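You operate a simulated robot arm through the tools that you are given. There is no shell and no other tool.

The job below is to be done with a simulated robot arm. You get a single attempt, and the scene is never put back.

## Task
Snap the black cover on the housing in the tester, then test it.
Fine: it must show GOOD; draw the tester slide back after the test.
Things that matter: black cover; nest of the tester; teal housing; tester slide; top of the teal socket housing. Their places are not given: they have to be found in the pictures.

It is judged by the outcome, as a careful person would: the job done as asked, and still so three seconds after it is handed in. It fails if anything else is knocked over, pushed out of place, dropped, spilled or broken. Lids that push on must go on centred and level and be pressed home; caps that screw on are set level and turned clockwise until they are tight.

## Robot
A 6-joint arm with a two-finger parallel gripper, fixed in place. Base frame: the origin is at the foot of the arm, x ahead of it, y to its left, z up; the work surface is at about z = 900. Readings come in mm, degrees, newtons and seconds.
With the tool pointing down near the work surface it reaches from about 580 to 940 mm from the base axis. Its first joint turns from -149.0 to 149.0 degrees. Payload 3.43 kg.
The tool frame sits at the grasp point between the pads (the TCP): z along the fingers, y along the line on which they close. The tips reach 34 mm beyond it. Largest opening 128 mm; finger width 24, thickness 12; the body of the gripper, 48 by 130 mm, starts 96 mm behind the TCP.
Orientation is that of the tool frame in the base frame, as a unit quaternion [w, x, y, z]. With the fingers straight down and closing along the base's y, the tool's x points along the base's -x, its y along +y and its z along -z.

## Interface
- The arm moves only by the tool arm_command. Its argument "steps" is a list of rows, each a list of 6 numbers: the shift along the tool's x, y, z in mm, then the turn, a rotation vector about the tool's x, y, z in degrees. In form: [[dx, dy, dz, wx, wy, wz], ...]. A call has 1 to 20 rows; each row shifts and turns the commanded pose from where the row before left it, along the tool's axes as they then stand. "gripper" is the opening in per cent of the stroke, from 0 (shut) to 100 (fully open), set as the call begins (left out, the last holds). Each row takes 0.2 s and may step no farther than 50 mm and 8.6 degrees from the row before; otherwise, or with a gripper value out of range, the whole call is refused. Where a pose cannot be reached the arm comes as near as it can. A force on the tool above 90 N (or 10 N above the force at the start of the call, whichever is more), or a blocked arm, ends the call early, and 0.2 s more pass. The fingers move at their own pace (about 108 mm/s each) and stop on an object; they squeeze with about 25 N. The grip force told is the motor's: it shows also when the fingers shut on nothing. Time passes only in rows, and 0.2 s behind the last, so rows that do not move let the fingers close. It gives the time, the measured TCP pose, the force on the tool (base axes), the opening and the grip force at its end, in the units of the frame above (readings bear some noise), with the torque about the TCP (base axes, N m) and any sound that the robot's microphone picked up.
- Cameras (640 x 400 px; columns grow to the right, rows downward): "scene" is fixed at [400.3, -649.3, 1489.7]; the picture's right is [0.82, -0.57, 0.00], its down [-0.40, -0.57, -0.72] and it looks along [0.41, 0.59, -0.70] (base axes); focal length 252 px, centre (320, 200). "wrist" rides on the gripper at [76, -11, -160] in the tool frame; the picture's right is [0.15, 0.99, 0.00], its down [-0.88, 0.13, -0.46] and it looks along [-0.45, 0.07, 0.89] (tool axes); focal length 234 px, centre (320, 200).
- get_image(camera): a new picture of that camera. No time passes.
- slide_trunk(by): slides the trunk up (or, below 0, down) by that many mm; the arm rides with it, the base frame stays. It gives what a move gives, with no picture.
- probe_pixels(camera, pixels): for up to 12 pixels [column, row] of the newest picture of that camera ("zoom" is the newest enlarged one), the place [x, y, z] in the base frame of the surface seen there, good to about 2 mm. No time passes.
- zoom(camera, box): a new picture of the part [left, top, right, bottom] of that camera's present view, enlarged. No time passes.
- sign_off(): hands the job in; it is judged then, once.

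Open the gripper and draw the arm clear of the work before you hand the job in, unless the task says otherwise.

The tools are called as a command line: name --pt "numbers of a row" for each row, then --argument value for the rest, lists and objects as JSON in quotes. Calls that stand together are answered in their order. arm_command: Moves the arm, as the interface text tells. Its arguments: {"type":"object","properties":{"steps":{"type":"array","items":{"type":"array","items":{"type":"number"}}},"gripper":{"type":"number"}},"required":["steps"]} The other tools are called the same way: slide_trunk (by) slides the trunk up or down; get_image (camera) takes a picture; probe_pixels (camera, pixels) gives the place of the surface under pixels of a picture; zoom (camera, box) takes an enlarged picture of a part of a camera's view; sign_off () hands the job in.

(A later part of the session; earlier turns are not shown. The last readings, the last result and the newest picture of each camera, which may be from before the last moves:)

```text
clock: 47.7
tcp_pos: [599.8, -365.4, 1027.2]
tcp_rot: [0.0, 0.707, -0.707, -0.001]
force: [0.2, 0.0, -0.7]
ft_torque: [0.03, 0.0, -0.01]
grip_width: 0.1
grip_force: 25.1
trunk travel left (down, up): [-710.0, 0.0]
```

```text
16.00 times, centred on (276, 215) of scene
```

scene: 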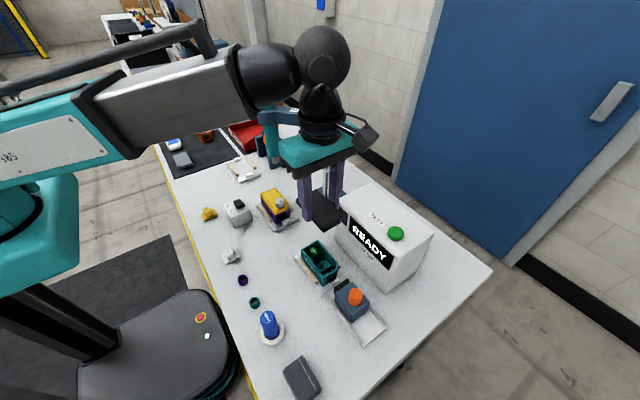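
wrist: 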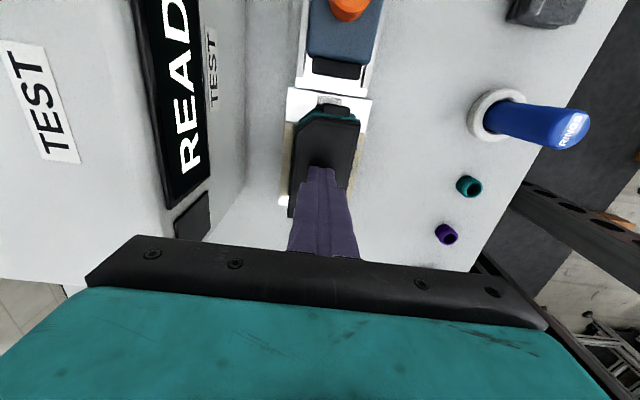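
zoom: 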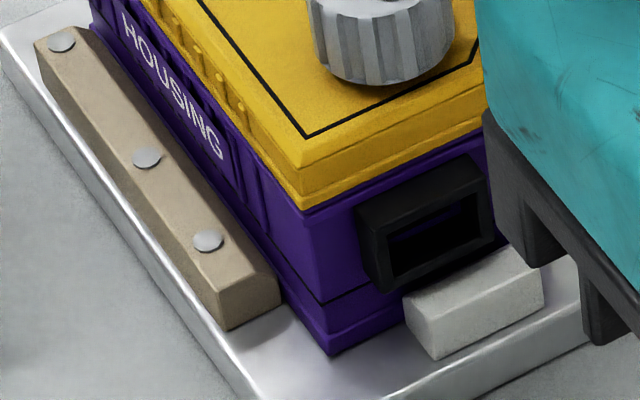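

In these zooms the black cover's side looks taller above the seam (~53 px) than the yellow one (~42 px). I'll probe the seam, rim and nest heights on both to see whether the black cover is really home.

probe_pixels --camera "zoom" --pixels '[[295, 160], [300, 175], [301, 195], [302, 203], [304, 215], [315, 270], [321, 296], [323, 308], [332, 345], [250, 290], [300, 345], [60, 150]]'

zoom --camera "scene" --box '[314, 262, 338, 286]'

probe_pixels --camera "zoom" --pixels '[[264, 205], [264, 222], [263, 240], [262, 255], [262, 264], [264, 275], [265, 300], [265, 345], [265, 362], [260, 395], [180, 360], [150, 330]]'

```text
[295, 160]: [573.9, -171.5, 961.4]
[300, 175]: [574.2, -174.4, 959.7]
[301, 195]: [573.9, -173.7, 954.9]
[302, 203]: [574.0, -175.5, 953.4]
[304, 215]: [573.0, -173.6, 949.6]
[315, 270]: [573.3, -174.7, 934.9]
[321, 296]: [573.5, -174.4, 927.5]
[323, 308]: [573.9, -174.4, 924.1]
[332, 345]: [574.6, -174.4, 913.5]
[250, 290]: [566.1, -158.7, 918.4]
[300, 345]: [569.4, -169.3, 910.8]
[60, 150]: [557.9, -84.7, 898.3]
```

```text
16.00 times, centred on (326, 274) of scene
```

zoom: 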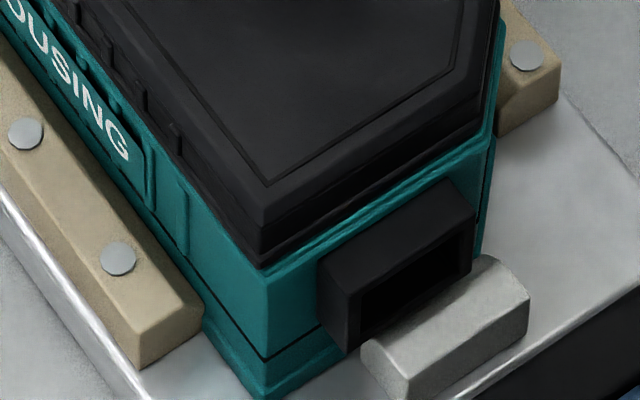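

```text
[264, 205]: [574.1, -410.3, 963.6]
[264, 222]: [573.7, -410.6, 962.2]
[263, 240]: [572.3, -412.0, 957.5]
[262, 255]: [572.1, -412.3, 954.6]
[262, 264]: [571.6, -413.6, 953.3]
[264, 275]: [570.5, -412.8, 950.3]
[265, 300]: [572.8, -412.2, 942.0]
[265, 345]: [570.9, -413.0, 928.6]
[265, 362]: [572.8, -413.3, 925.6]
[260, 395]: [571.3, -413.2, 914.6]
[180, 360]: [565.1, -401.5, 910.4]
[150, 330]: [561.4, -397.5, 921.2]
```

Both skirts end at the rim (z≈952) and both tops are ≈963.7, so the black cover looks home. I'll check with the same scene crop as before pressing, and with wrist probes.

zoom --camera "scene" --box '[305, 245, 345, 285]'

zoom --camera "wrist" --box '[300, 95, 364, 135]'

probe_pixels --camera "zoom" --pixels '[[200, 300], [300, 300], [400, 300], [500, 300], [300, 350], [400, 370], [300, 205], [300, 195], [300, 185], [300, 215], [300, 225], [300, 240]]'

```text
10.00 times, centred on (325, 265) of scene
```

zoom: 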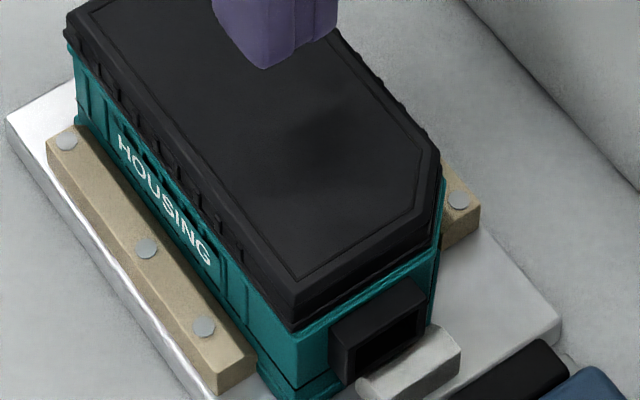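

```text
10.00 times, centred on (332, 115) of wrist
```

zoom: 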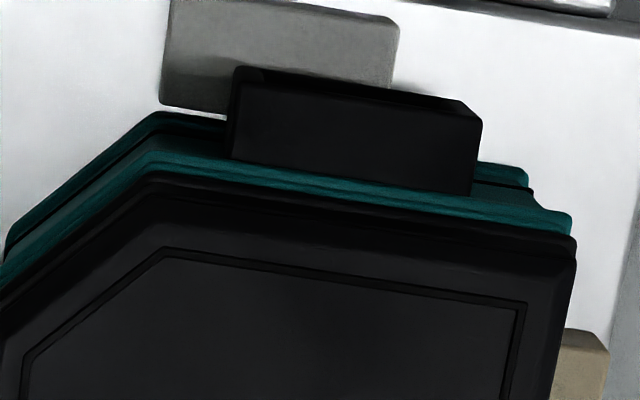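

```text
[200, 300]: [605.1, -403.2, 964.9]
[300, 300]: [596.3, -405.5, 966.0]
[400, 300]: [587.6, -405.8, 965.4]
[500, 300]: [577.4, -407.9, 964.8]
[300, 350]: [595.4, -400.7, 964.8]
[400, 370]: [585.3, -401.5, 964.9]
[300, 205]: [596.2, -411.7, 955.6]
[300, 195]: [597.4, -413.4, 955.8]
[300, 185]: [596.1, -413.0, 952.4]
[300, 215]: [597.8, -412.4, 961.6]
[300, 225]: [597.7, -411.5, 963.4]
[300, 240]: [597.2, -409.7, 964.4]
```

Compared with before, the cover top is level at z≈965 (wrist). I'll compare the seams of both covers in even tighter crops to judge whether there's any remaining gap.

zoom --camera "scene" --box '[320, 267, 335, 282]'

zoom --camera "scene" --box '[268, 206, 283, 221]'

zoom --camera "scene" --box '[308, 250, 325, 267]'

zoom --camera "scene" --box '[260, 195, 277, 212]'

```text
16.00 times, centred on (328, 274) of scene
```

zoom: 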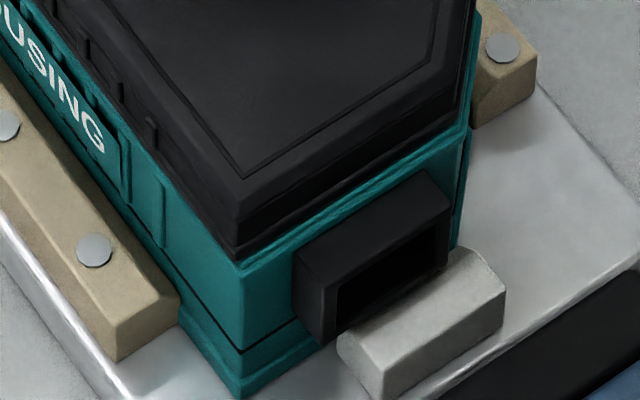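

```text
16.00 times, centred on (276, 214) of scene
```

zoom: 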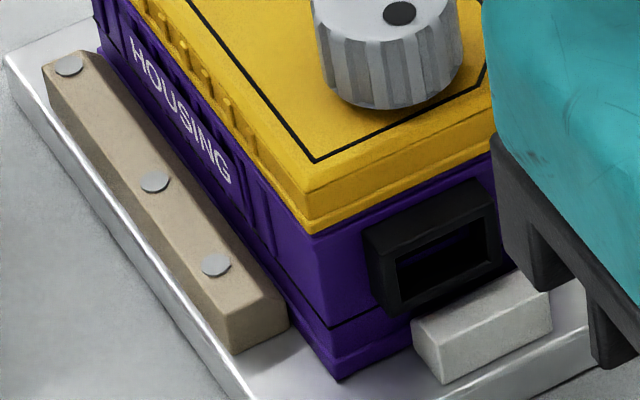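

```text
16.00 times, centred on (316, 258) of scene
```

zoom: 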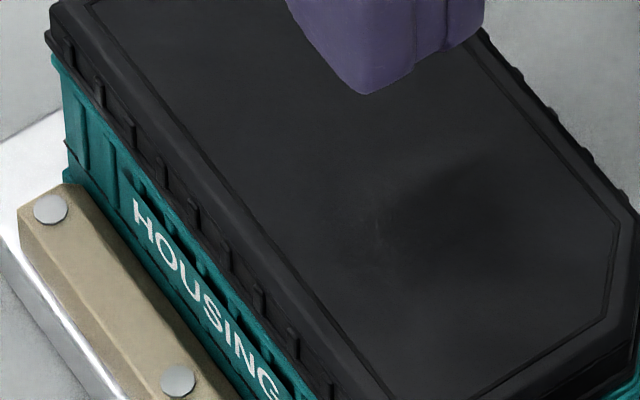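

```text
16.00 times, centred on (268, 204) of scene
```

zoom: 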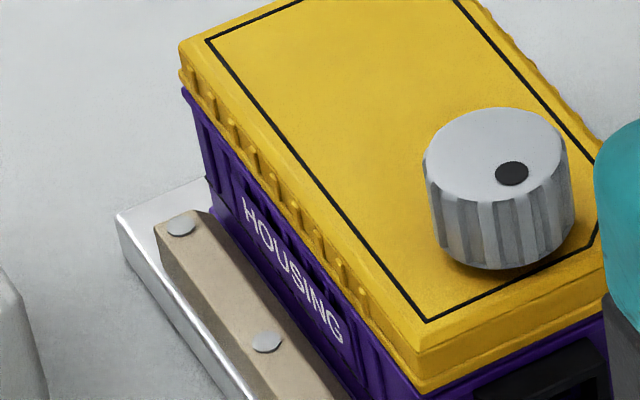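

The wrist numbers suggest a ~2 mm gap still remains (flange bottom ≈954.5, rim 952.2), and pressing gave some sideways force (13 N in x). I'll press again at the centre while compensating sideways, going a bit higher in force.

arm_command --pt "0 0 12 0 0 0" --pt "0 0 10 0 0 0" --pt "0 0 4 0 0 0" --pt "0 0 1 0 0 0" --pt "0 0 0 0 0 0"

zoom --camera "scene" --box '[300, 230, 350, 285]'

```text
clock: 48.9
tcp_pos: [599.9, -366.0, 1000.5]
tcp_rot: [0.0, -0.707, 0.708, -0.001]
force: [0.3, -0.5, 0.0]
ft_torque: [-0.02, -0.01, 0.01]
grip_width: 0.1
grip_force: 25.6
trunk travel left (down, up): [-710.0, 0.0]
```

```text
7.27 times, centred on (325, 258) of scene
```

zoom: 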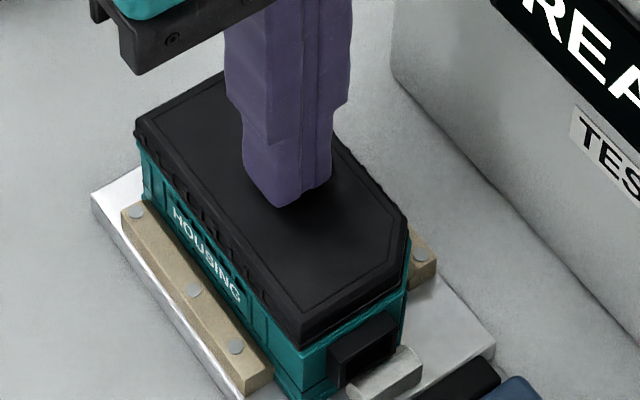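

Fingers are ~2 mm above the cover centre. Pressing now with small sideways compensation (+x, -y) per mm of depth.

arm_command --pt "0 0 2 0 0 0" --pt "0.1 -0.25 1 0 0 0" --pt "0.1 -0.25 1 0 0 0" --pt "0.1 -0.25 1 0 0 0" --pt "0.1 -0.25 1 0 0 0" --pt "0 0 0 0 0 0"

```text
clock: 50.3
tcp_pos: [599.3, -366.2, 998.0]
tcp_rot: [0.0, -0.707, 0.707, -0.002]
force: [-2.8, -4.6, 41.1]
ft_torque: [-0.1, 0.1, 0.01]
grip_width: 0.0
grip_force: 25.0
trunk travel left (down, up): [-710.0, 0.0]
```

41 N axial with little sideways force. I'll continue.

arm_command --pt "0.3 -0.1 1 0 0 0" --pt "0.2 -0.1 1 0 0 0" --pt "0.1 -0.15 1 0 0 0" --pt "0 0 0 0 0 0"

```text
clock: 51.3
tcp_pos: [597.4, -364.5, 997.3]
tcp_rot: [0.001, -0.707, 0.707, -0.006]
force: [3.9, -5.2, 68.6]
ft_torque: [0.02, -0.11, 0.0]
grip_width: 0.0
grip_force: 24.7
trunk travel left (down, up): [-710.0, 0.0]
```

arm_command --pt "0.1 -0.25 0.8 0 0 0" --pt "0.1 -0.25 0.7 0 0 0" --pt "0 0 0 0 0 0"

```text
clock: 52.1
tcp_pos: [599.3, -365.1, 997.5]
tcp_rot: [-0.001, 0.707, -0.707, 0.005]
force: [2.9, -1.9, 74.1]
ft_torque: [0.13, -0.09, -0.03]
grip_width: 0.0
grip_force: 25.2
trunk travel left (down, up): [-710.0, 0.0]
```

Axial force is 74 N and rising slowly. I'll add a bit more and then check the cover height while loaded.

arm_command --pt "0.1 -0.15 1 0 0 0" --pt "0.1 -0.15 1 0 0 0" --pt "0 0 0 0 0 0" --pt "0 0 0 0 0 0"

zoom --camera "scene" --box '[305, 245, 345, 285]'

```text
clock: 53.1
tcp_pos: [598.6, -365.1, 996.2]
tcp_rot: [-0.001, 0.707, -0.707, 0.006]
force: [4.1, 3.6, 87.9]
ft_torque: [0.47, -0.12, -0.04]
grip_width: 0.1
grip_force: 25.1
trunk travel left (down, up): [-710.0, 0.0]
```

```text
10.00 times, centred on (325, 265) of scene
```

zoom: 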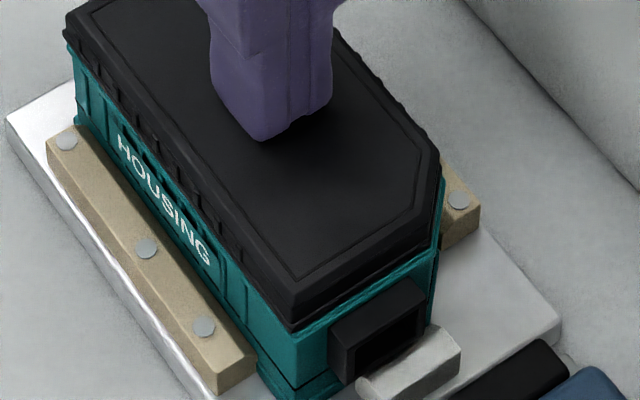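

Even at 88 N nothing moves further, so it may already be home. I'll lift off and compare the black and yellow covers statistically, with many probes on each top and nest plate from the same camera.

arm_command --pt "-0.5 0.8 -5 0 0 0" --pt "-0.5 0.8 -8 0 0 0" --pt "0 0 -20 0 0 0" --pt "0 0 -30 0 0 0" --pt "0 0 -30 0 0 0" --pt "0 0 0 0 0 0"

zoom --camera "scene" --box '[305, 245, 345, 285]'

probe_pixels --camera "zoom" --pixels '[[120, 50], [160, 100], [200, 60], [250, 100], [200, 150], [300, 150], [350, 120], [250, 200], [300, 230], [370, 180], [390, 200], [320, 260]]'

probe_pixels --camera "zoom" --pixels '[[470, 270], [500, 300], [530, 320], [30, 110], [250, 390], [480, 330], [450, 130], [100, 270], [520, 280], [55, 95], [500, 260], [470, 350]]'

```text
clock: 54.5
tcp_pos: [600.6, -367.4, 1079.5]
tcp_rot: [0.0, 0.707, -0.707, 0.0]
force: [-0.8, -0.4, 0.0]
ft_torque: [0.02, 0.01, -0.01]
grip_width: 0.0
grip_force: 25.2
trunk travel left (down, up): [-710.0, 0.0]
```

```text
10.00 times, centred on (325, 265) of scene
```

zoom: 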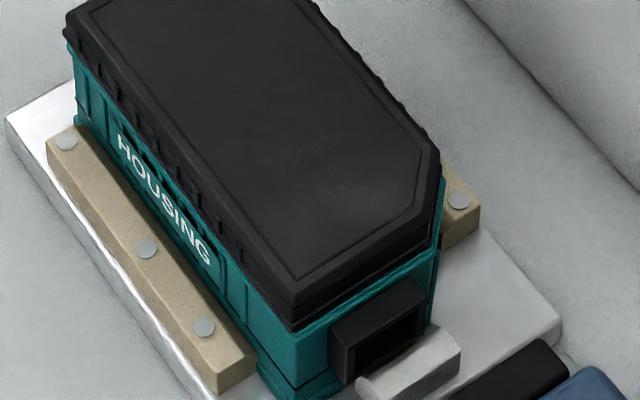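

```text
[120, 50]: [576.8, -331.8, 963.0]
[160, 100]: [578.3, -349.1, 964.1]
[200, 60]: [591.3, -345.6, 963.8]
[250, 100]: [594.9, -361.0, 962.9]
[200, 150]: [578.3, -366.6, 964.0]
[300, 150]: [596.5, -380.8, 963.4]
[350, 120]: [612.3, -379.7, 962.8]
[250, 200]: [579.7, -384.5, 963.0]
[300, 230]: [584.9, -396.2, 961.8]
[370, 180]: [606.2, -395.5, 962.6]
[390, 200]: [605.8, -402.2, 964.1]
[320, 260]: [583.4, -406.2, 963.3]
```

```text
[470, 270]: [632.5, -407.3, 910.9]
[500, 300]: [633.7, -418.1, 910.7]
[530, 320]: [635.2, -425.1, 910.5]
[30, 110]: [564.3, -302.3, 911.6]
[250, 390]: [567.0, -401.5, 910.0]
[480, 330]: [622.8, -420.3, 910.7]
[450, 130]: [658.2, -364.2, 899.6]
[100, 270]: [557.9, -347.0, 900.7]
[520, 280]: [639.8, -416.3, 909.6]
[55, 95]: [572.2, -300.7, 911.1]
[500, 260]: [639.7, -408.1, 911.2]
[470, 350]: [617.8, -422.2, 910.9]
```

zoom --camera "scene" --box '[250, 182, 300, 232]'

probe_pixels --camera "zoom" --pixels '[[180, 95], [220, 70], [250, 100], [200, 130], [250, 150], [280, 100], [280, 180], [230, 110], [300, 210], [260, 80], [320, 215], [340, 200]]'

```text
8.00 times, centred on (275, 207) of scene
```

zoom: 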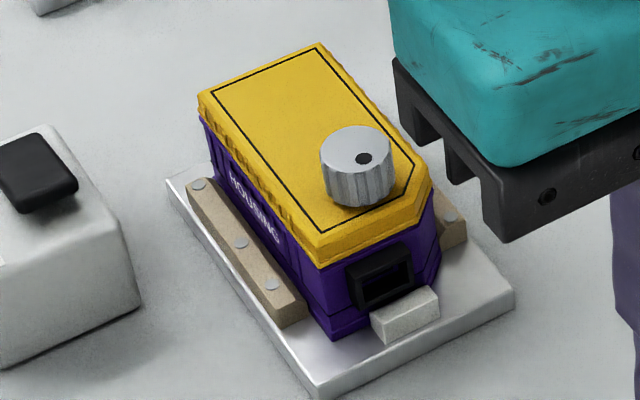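

```text
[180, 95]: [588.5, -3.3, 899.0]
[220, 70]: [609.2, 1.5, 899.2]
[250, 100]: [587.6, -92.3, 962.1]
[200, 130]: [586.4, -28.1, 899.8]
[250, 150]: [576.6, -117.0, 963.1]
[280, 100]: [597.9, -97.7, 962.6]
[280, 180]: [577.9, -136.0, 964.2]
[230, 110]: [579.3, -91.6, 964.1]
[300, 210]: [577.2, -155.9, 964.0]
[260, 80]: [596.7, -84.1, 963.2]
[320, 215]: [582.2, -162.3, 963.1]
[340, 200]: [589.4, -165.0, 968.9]
```

Both tops average z≈963.2 (black) and 963.3 (yellow), on plates at the same height, so the black cover sits exactly like the reference. To confirm the seam visually, I'll view each from the same relative wrist pose, starting with the teal one from slightly further back.

arm_command --pt "25 0 -5 0 0 0" --pt "0 0 0 0 0 0"

zoom --camera "wrist" --box '[290, 80, 370, 130]'

get_image --camera "wrist"

```text
clock: 55.1
tcp_pos: [599.5, -390.9, 1085.0]
tcp_rot: [0.0, 0.707, -0.707, -0.001]
force: [0.1, -0.2, 0.4]
ft_torque: [0.0, -0.05, -0.02]
grip_width: 0.0
grip_force: 25.0
trunk travel left (down, up): [-710.0, 0.0]
```

```text
8.00 times, centred on (330, 105) of wrist
```

zoom: 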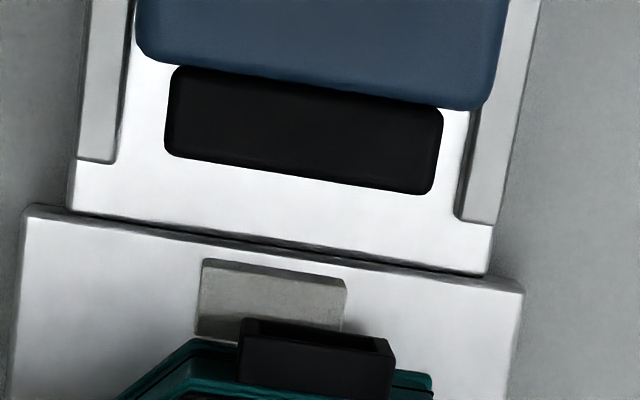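

```text
taken
```

wrist: 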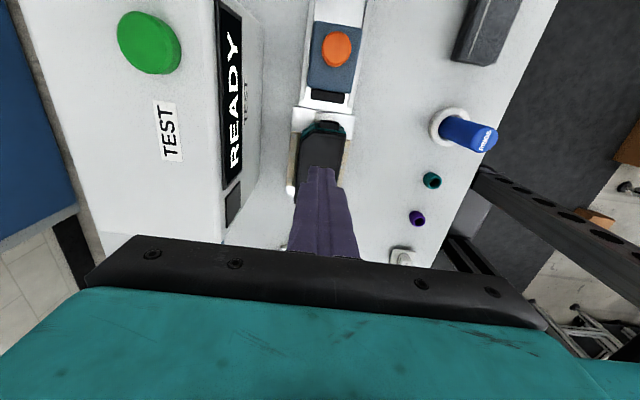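

The view shows the slide's black plug facing the housing's connector, with clear track between them. I'll measure the slide block, orange knob, plug and connector from the scene camera.

zoom --camera "scene" --box '[325, 265, 395, 345]'

```text
5.00 times, centred on (360, 305) of scene
```

zoom: 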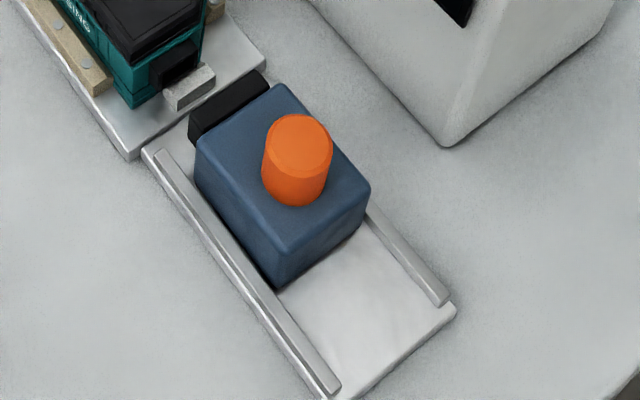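

probe_pixels --camera "zoom" --pixels '[[300, 140], [275, 140], [325, 140], [300, 120], [300, 162], [230, 160], [280, 230], [340, 190], [285, 100], [235, 105], [240, 200], [320, 260]]'

probe_pixels --camera "zoom" --pixels '[[205, 130], [260, 90], [310, 300], [400, 300], [200, 210], [420, 270], [180, 130], [295, 195], [320, 190], [280, 190], [190, 65], [195, 45]]'

```text
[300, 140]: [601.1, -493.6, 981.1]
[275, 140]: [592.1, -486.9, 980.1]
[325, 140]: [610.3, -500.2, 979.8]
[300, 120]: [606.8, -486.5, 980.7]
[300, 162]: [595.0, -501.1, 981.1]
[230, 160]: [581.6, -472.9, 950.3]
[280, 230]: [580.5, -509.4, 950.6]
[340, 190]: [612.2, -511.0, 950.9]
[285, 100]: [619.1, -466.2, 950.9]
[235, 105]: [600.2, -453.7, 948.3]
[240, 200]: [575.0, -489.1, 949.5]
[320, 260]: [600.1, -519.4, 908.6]
```

```text
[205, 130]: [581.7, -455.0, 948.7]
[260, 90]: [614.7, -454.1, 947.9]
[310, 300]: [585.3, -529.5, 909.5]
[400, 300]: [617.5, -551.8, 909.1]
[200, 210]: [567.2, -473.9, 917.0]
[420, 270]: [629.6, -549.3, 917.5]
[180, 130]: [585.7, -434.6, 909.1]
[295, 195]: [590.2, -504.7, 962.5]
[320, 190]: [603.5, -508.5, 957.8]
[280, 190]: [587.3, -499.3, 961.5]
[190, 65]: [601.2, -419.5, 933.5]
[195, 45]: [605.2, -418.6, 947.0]
```

Knob: centre ≈(600.5,-493.6), top z=981, ~26 mm diameter, standing on the block top at z≈951. The plug front is at y≈-446 and the connector front at y≈-420. I'll move above the knob and open the fingers.

arm_command --pt "35 0 0 0 0 0" --pt "35 -0.5 0 0 0 0" --pt "32 0 0 0 0 0" --pt "0 0 20 0 0 0" --pt "0 0 10 0 0 0" --pt "0 0 0 0 0 0" --gripper 42

get_image --camera "wrist"

zoom --camera "scene" --box '[310, 210, 420, 345]'

```text
clock: 56.5
tcp_pos: [600.4, -492.8, 1055.3]
tcp_rot: [0.0, -0.707, 0.708, 0.0]
force: [-0.4, -0.4, 0.3]
ft_torque: [0.01, -0.01, 0.01]
grip_width: 53.7
grip_force: 0.0
trunk travel left (down, up): [-710.0, 0.0]
```

```text
taken
```

wrist: 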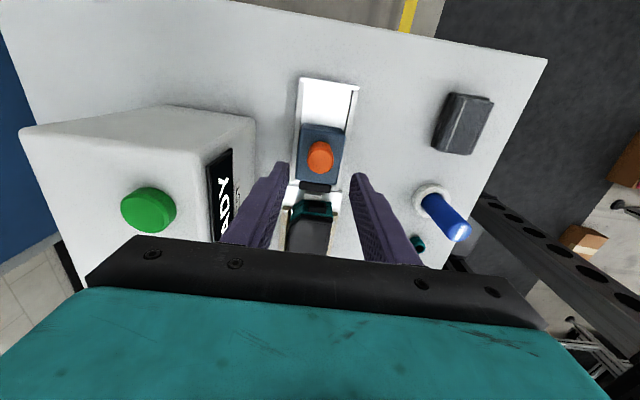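

```text
2.96 times, centred on (365, 278) of scene
```

zoom: 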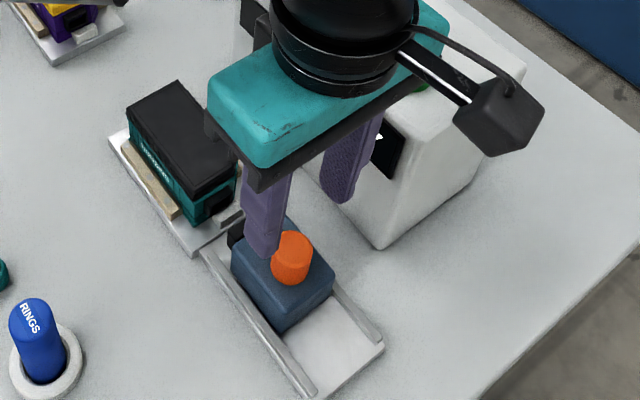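

probe_pixels --camera "wrist" --pixels '[[320, 157], [320, 148], [320, 164], [311, 156], [329, 158]]'

zoom --camera "wrist" --box '[290, 110, 350, 220]'

```text
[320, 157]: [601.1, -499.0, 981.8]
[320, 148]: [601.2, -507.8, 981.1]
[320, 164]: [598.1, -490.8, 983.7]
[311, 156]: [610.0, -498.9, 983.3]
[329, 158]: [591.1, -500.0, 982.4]
```

```text
3.64 times, centred on (320, 165) of wrist
```

zoom: 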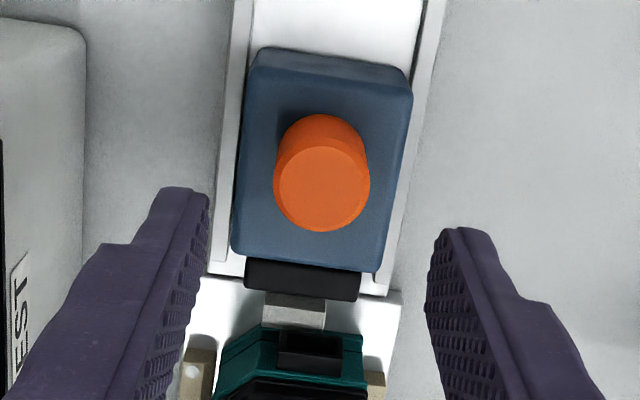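

In the zoom, the knob's top centre is at wrist pixel (320.5,161.7), matching the TCP projection (319.5,162). I'll descend 66 mm so the fingers straddle the knob, tips ~4 mm above the block.

arm_command --pt "0 0 20 0 0 0" --pt "0 0 20 0 0 0" --pt "0 0 15 0 0 0" --pt "0 0 8 0 0 0" --pt "0 0 2 0 0 0" --pt "0 0 0 0 0 0"

zoom --camera "scene" --box '[325, 235, 395, 335]'

```text
clock: 57.9
tcp_pos: [599.7, -493.2, 991.5]
tcp_rot: [0.0, 0.707, -0.707, 0.0]
force: [0.4, -0.4, 0.0]
ft_torque: [0.0, 0.02, 0.01]
grip_width: 53.9
grip_force: 0.0
trunk travel left (down, up): [-710.0, 0.0]
```

```text
4.00 times, centred on (360, 285) of scene
```

zoom: 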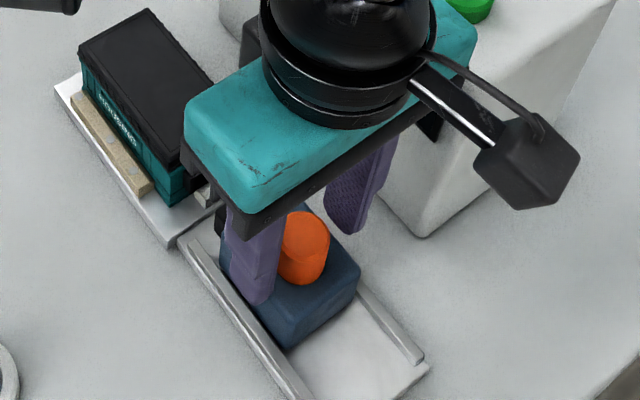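

The fingers straddle the knob, tips at z≈957. I'll close on it.

arm_command --pt "0 0 0 0 0 0" --pt "0 0 0 0 0 0" --pt "0 0 0 0 0 0" --gripper 0

zoom --camera "wrist" --box '[270, 110, 370, 250]'

```text
clock: 58.7
tcp_pos: [600.3, -492.4, 990.8]
tcp_rot: [0.0, -0.707, 0.708, 0.0]
force: [-1.9, 1.4, -1.1]
ft_torque: [-0.01, -0.6, -0.01]
grip_width: 27.3
grip_force: 45.3
trunk travel left (down, up): [-710.0, 0.0]
```

```text
2.86 times, centred on (320, 180) of wrist
```

zoom: 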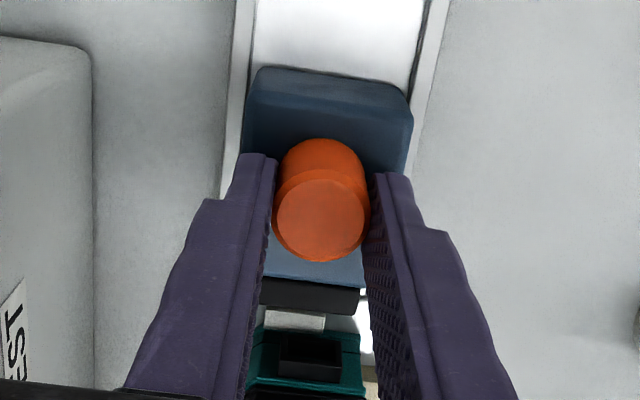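

Knob gripped at 27.3 mm. I'll push the slide toward the housing (+y) 20 mm in small steps, watching force.

arm_command --pt "-4 0 0 0 0 0" --pt "-4 0 0 0 0 0" --pt "-4 0 0 0 0 0" --pt "-4 0 0 0 0 0" --pt "-4 0 0 0 0 0" --pt "0 0 0 0 0 0"

zoom --camera "scene" --box '[305, 235, 385, 335]'

zoom --camera "wrist" --box '[270, 130, 370, 260]'

```text
clock: 60.1
tcp_pos: [600.9, -471.9, 991.1]
tcp_rot: [0.0, 0.707, -0.707, -0.001]
force: [-5.2, 5.0, -12.1]
ft_torque: [0.18, -0.57, 0.0]
grip_width: 27.4
grip_force: 45.3
trunk travel left (down, up): [-710.0, 0.0]
```

```text
4.00 times, centred on (345, 285) of scene
```

zoom: 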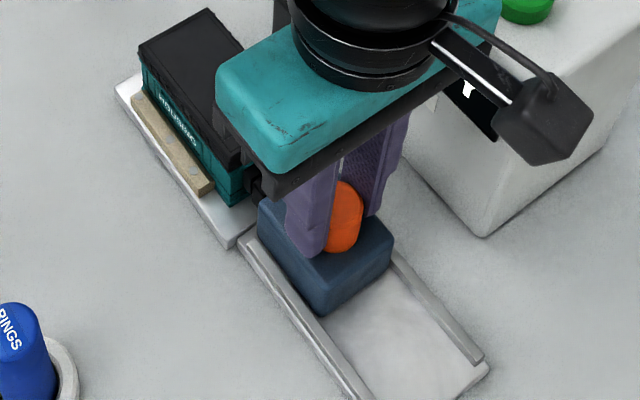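

```text
3.08 times, centred on (320, 195) of wrist
```

zoom: 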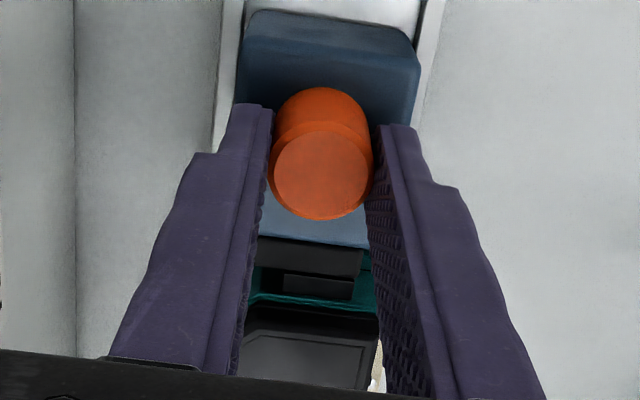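

The slide follows smoothly; the plug is a few mm from the connector. I'll push further in 2 mm steps.

arm_command --pt "-2 0 0.3 0 0 0" --pt "-2 0 0.3 0 0 0" --pt "-2 0 0 0 0 0" --pt "0 0 0 0 0 0"

zoom --camera "wrist" --box '[290, 190, 350, 250]'

```text
clock: 61.1
tcp_pos: [600.1, -470.3, 990.2]
tcp_rot: [-0.002, -0.706, 0.708, -0.001]
force: [1.1, -12.4, 5.3]
ft_torque: [-0.21, 0.65, -0.15]
grip_width: 27.4
grip_force: 44.3
trunk travel left (down, up): [-710.0, 0.0]
```

```text
6.67 times, centred on (320, 220) of wrist
```

zoom: 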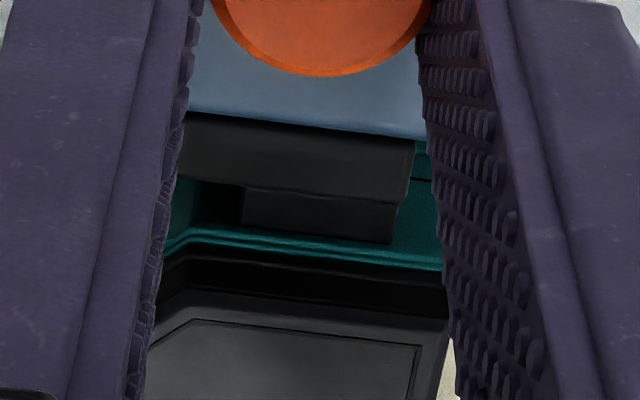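

Contact: the plug touches the connector with 12 N. I'll push on in 1 mm steps, watching for the plug to mate.

arm_command --pt "-1 0 0 0 0 0" --pt "-1 0 0 0 0 0" --pt "0 0 0 0 0 0"

zoom --camera "wrist" --box '[290, 190, 350, 250]'

zoom --camera "scene" --box '[305, 235, 385, 335]'

```text
clock: 61.9
tcp_pos: [600.6, -469.3, 989.7]
tcp_rot: [-0.001, -0.707, 0.707, -0.004]
force: [7.3, -32.3, 18.7]
ft_torque: [0.0, 0.6, -0.23]
grip_width: 27.2
grip_force: 45.0
trunk travel left (down, up): [-710.0, 0.0]
```

```text
6.67 times, centred on (320, 220) of wrist
```

zoom: 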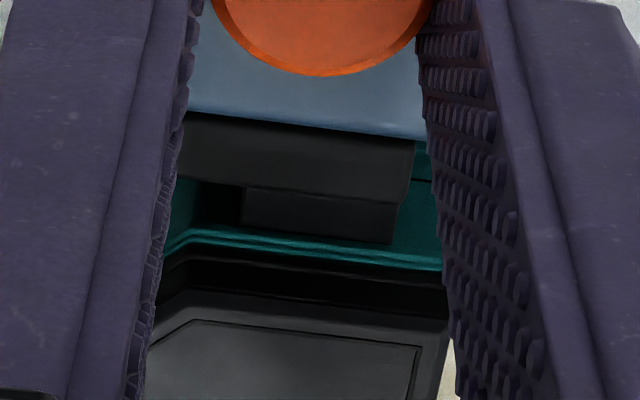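

```text
4.00 times, centred on (345, 285) of scene
```

zoom: 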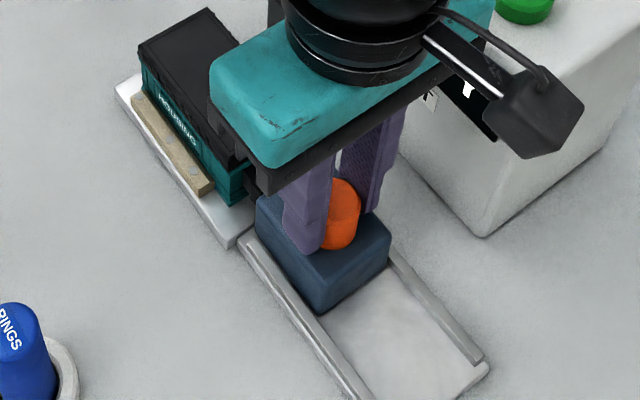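

Blocked at 32 N with the plug face on the connector — either mated or at its stop. I'll check the tester display in the scene view.

get_image --camera "scene"

zoom --camera "scene" --box '[330, 175, 440, 295]'

get_image --camera "wrist"

```text
taken
```

scene: 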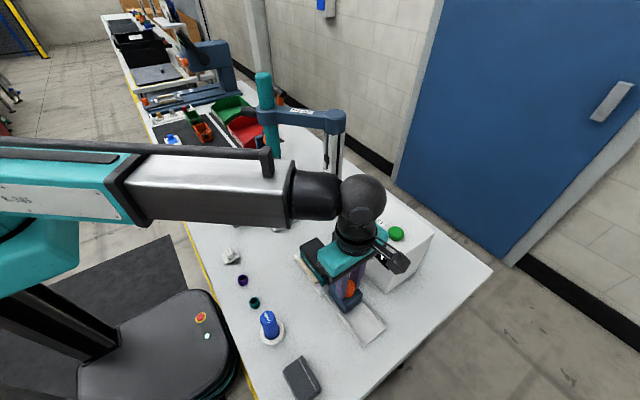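

```text
3.33 times, centred on (385, 235) of scene
```

zoom: 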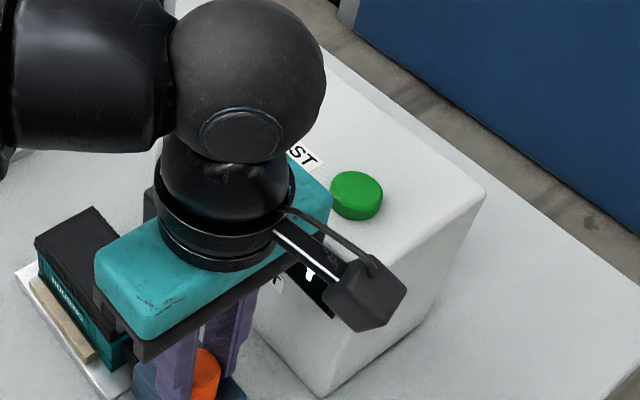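

```text
taken
```

wrist: 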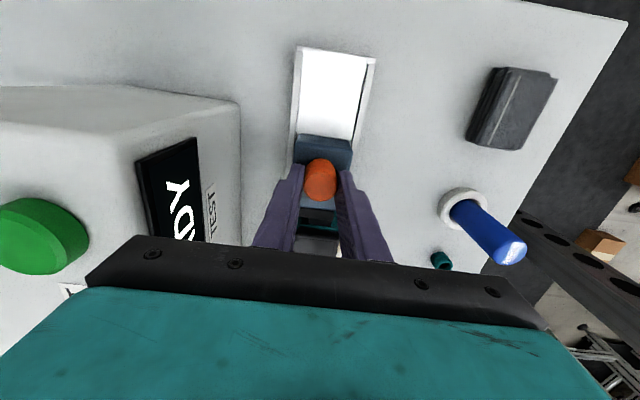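

zoom --camera "wrist" --box '[300, 200, 345, 235]'

probe_pixels --camera "zoom" --pixels '[[250, 90], [250, 130], [250, 145], [250, 165], [300, 175], [400, 185], [400, 200], [350, 200], [300, 205], [400, 220], [200, 180], [480, 150]]'

```text
11.43 times, centred on (322, 218) of wrist
```

zoom: 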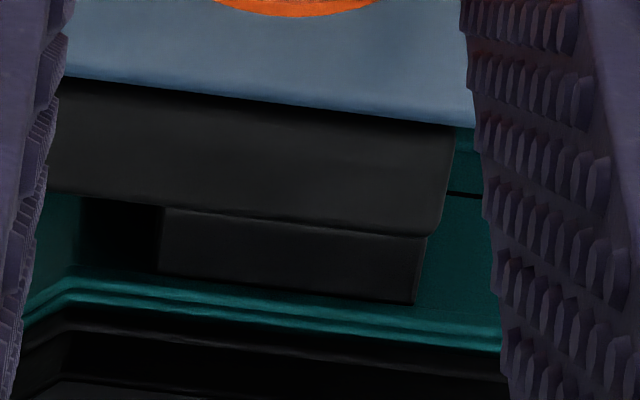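

```text
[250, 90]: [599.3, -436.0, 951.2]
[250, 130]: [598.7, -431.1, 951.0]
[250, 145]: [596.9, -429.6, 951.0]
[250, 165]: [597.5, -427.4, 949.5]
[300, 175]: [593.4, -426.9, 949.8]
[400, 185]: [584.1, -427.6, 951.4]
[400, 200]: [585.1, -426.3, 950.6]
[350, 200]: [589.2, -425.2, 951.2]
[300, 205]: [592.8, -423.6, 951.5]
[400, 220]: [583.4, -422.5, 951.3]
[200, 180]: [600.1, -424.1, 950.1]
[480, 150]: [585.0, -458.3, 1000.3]
```

The plug's front edge is at y≈-421, right at the connector's face. I'll push 2 mm more to see if it engages further.

arm_command --pt "-1 0 -0.4 0 0 0" --pt "-1 0 -0.4 0 0 0" --pt "0 0 0 0 0 0"

zoom --camera "wrist" --box '[300, 200, 345, 235]'

zoom --camera "scene" --box '[295, 230, 355, 290]'

```text
clock: 62.7
tcp_pos: [600.2, -468.5, 989.7]
tcp_rot: [-0.003, -0.706, 0.708, -0.006]
force: [7.6, -43.3, 19.3]
ft_torque: [-0.62, 0.42, -0.24]
grip_width: 27.4
grip_force: 45.4
trunk travel left (down, up): [-710.0, 0.0]
```

```text
11.43 times, centred on (322, 218) of wrist
```

zoom: 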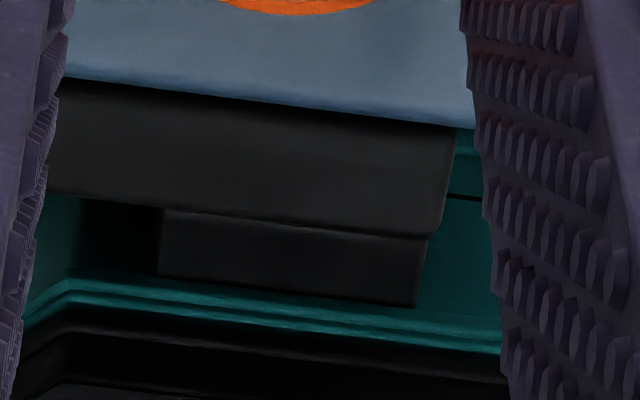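

```text
6.67 times, centred on (325, 260) of scene
```

zoom: 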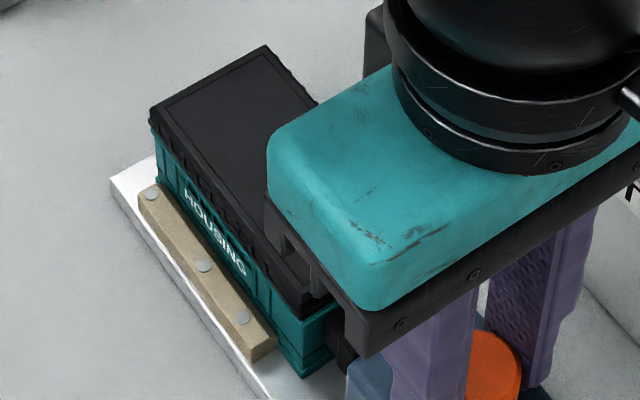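

No further motion at 43 N, so the slide is fully in. I'll relieve the push force, open the fingers and lift away.

arm_command --pt "1.5 0 0 0 0 0" --pt "1.5 0 0 0 0 0" --pt "0.5 0 0 0 0 0" --pt "0 0 0 0 0 0"

arm_command --pt "0 0 0 0 0 0" --pt "0 0 0 0 0 0" --pt "0 0 0 0 0 0" --gripper 42

zoom --camera "wrist" --box '[270, 130, 370, 260]'

```text
clock: 63.7
tcp_pos: [598.1, -468.5, 991.0]
tcp_rot: [0.002, 0.708, -0.707, 0.002]
force: [4.1, -24.8, 14.5]
ft_torque: [-1.64, 0.43, 0.26]
grip_width: 27.3
grip_force: 44.7
trunk travel left (down, up): [-710.0, 0.0]
```

```text
clock: 64.5
tcp_pos: [600.5, -465.0, 989.1]
tcp_rot: [0.001, -0.707, 0.707, 0.001]
force: [0.2, -0.3, -0.3]
ft_torque: [0.03, -0.01, -0.02]
grip_width: 53.4
grip_force: 0.0
trunk travel left (down, up): [-710.0, 0.0]
```

```text
3.08 times, centred on (320, 195) of wrist
```

zoom: 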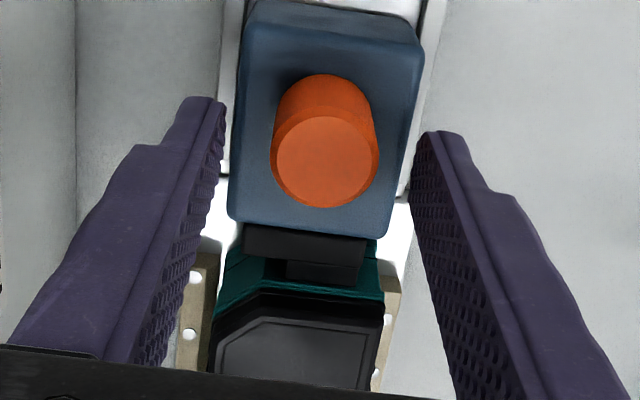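

The slide stays in with the plug on the connector. I'll lift straight up to z≈1140, then look at the tester.

arm_command --pt "0 0 -20 0 0 0" --pt "0 0 -30 0 0 0" --pt "0 0 -35 0 0 0" --pt "0 0 -35 0 0 0" --pt "0 0 -30 0 0 0" --pt "0 0 0 0 0 0"

get_image --camera "wrist"

zoom --camera "scene" --box '[300, 170, 450, 340]'

```text
clock: 65.9
tcp_pos: [600.7, -464.4, 1141.1]
tcp_rot: [0.0, -0.707, 0.707, -0.001]
force: [-0.1, 0.0, -0.5]
ft_torque: [0.02, 0.0, 0.0]
grip_width: 54.1
grip_force: 0.2
trunk travel left (down, up): [-710.0, 0.0]
```

```text
taken
```

wrist: 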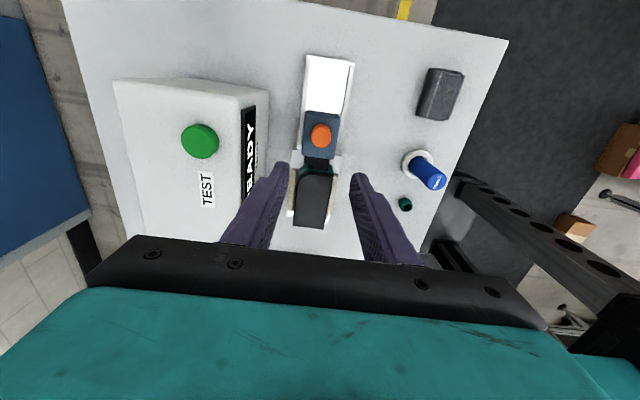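

```text
2.35 times, centred on (375, 255) of scene
```

zoom: 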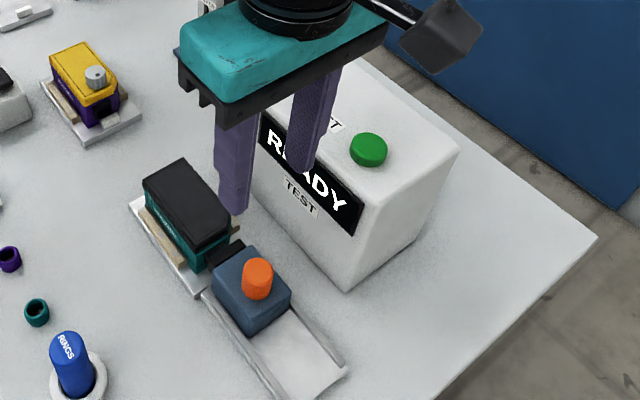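

The slide is in and the display shows READY. I'll probe the green TEST button's exact place.

probe_pixels --camera "wrist" --pixels '[[199, 141], [190, 141], [208, 141], [199, 133], [199, 150], [220, 150], [150, 150]]'

zoom --camera "scene" --box '[375, 210, 420, 255]'

probe_pixels --camera "zoom" --pixels '[[320, 180], [280, 180], [350, 180], [320, 150], [320, 210], [200, 200], [320, 320]]'

```text
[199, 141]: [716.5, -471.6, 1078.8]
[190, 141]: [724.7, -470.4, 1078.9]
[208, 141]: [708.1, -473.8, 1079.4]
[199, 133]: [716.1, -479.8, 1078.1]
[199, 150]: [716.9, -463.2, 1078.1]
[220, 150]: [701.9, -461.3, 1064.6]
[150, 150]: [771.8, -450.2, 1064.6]
```

```text
8.89 times, centred on (398, 232) of scene
```

zoom: 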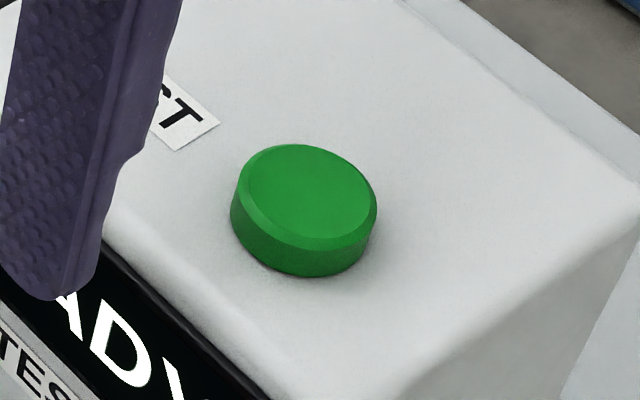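

```text
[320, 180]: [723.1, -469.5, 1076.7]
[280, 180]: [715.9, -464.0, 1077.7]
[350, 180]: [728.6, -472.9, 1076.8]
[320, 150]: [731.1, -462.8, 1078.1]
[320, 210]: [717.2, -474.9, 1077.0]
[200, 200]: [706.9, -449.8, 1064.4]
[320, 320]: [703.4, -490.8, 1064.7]
```

Button centre ≈(717,-471), top z≈1078. I'll move over it at z≈1155 with closed fingers.

arm_command --pt "0 0 -15 0 0 0" --pt "2 -30 0 0 0 0" --pt "2 -30 0 0 0 0" --pt "2 -30 0 0 0 0" --pt "1 -26 0 0 0 0" --pt "0 0 0 0 0 0" --gripper 0

get_image --camera "wrist"

zoom --camera "scene" --box '[320, 150, 460, 310]'

```text
clock: 67.3
tcp_pos: [716.9, -473.5, 1156.8]
tcp_rot: [0.0, -0.707, 0.708, 0.001]
force: [0.6, 0.5, -0.7]
ft_torque: [0.01, 0.01, 0.03]
grip_width: 0.2
grip_force: 25.0
trunk travel left (down, up): [-710.0, 0.0]
```

```text
taken
```

wrist: 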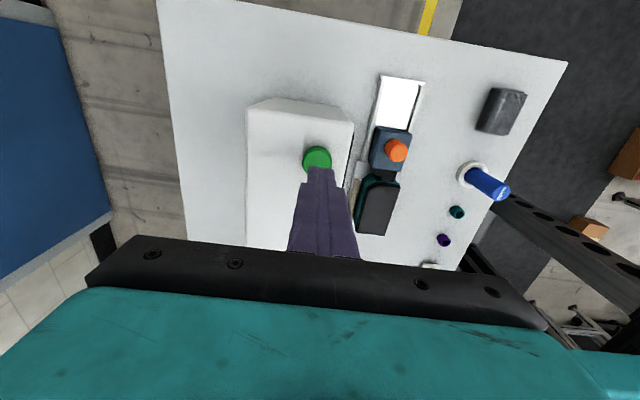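

```text
2.50 times, centred on (390, 230) of scene
```

zoom: 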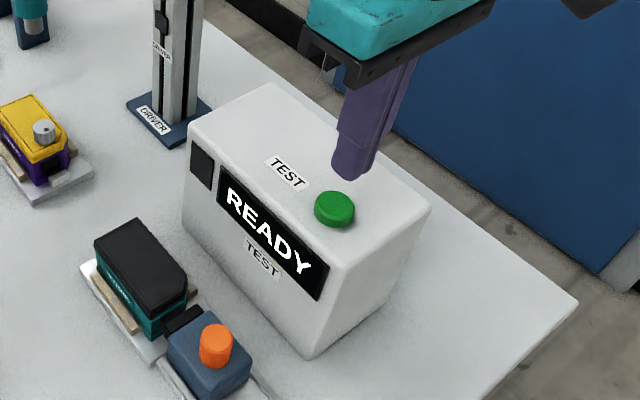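

The closed fingertips are right above the button (317,158), predicted (319,161). I'll descend to just above it, then press.

arm_command --pt "0 0 15 0 0 0" --pt "0 0 15 0 0 0" --pt "0 0 10 0 0 0" --pt "0 0 2 0 0 0" --pt "0 0 2 0 0 0" --pt "0 0 0 0 0 0"

zoom --camera "scene" --box '[320, 150, 460, 310]'

```text
clock: 68.7
tcp_pos: [717.8, -473.5, 1112.3]
tcp_rot: [0.0, 0.708, -0.707, 0.0]
force: [0.2, -0.2, -0.4]
ft_torque: [0.0, -0.02, 0.02]
grip_width: 0.0
grip_force: 24.7
trunk travel left (down, up): [-710.0, 0.0]
```

```text
2.50 times, centred on (390, 230) of scene
```

zoom: 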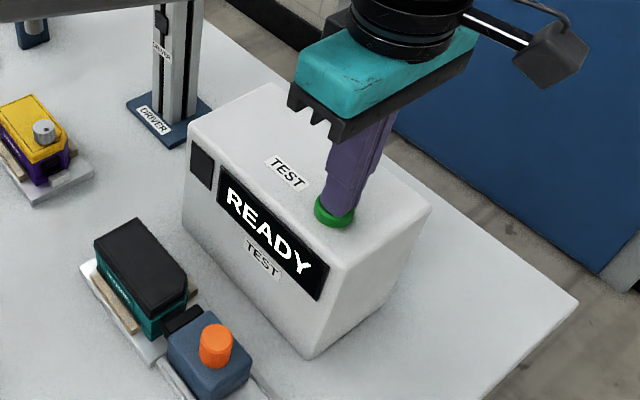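

The fingertips are at the button's top. I'll press down in 1 mm steps and watch the force and display.

arm_command --pt "0 0 1 0 0 0" --pt "0 0 1 0 0 0" --pt "0 0 1 0 0 0" --pt "0 0 1 0 0 0"

zoom --camera "scene" --box '[320, 150, 460, 310]'

```text
clock: 69.7
tcp_pos: [716.8, -472.6, 1109.3]
tcp_rot: [0.0, -0.707, 0.707, 0.0]
force: [-0.3, -1.0, 1.5]
ft_torque: [-0.03, 0.02, -0.01]
grip_width: 0.1
grip_force: 24.7
trunk travel left (down, up): [-710.0, 0.0]
heard: click
```

```text
2.50 times, centred on (390, 230) of scene
```

zoom: 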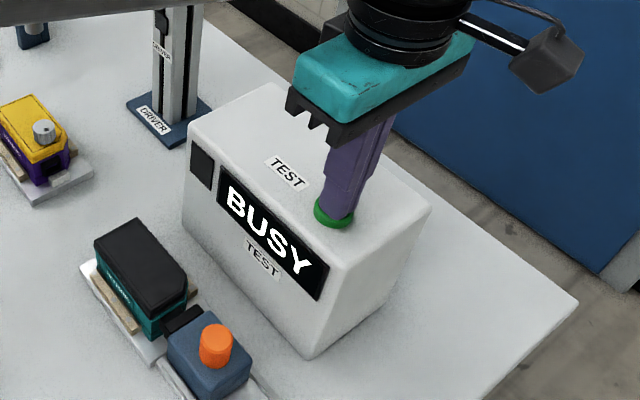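

A click was heard and the display shows BUSY. I'll lift off the button and wait for the result.

arm_command --pt "0 0 -5 0 0 0" --pt "0 0 -10 0 0 0" --pt "0 0 -15 0 0 0" --pt "0 0 -15 0 0 0" --pt "0 0 0 0 0 0"

zoom --camera "scene" --box '[320, 150, 460, 310]'

```text
clock: 70.9
tcp_pos: [717.5, -471.5, 1152.7]
tcp_rot: [0.001, 0.707, -0.707, 0.0]
force: [0.7, -0.3, 0.1]
ft_torque: [-0.04, -0.04, 0.0]
grip_width: 0.1
grip_force: 24.7
trunk travel left (down, up): [-710.0, 0.0]
```

```text
2.50 times, centred on (390, 230) of scene
```

zoom: 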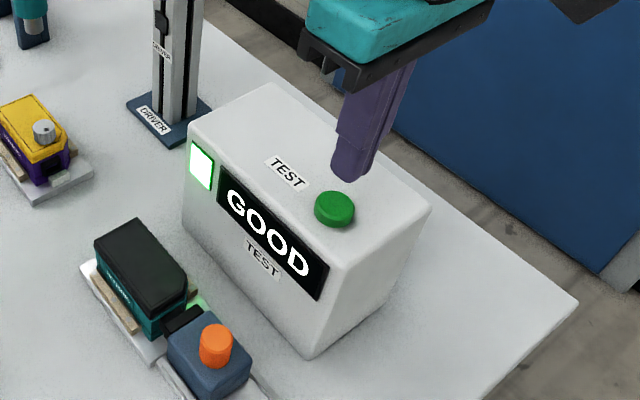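

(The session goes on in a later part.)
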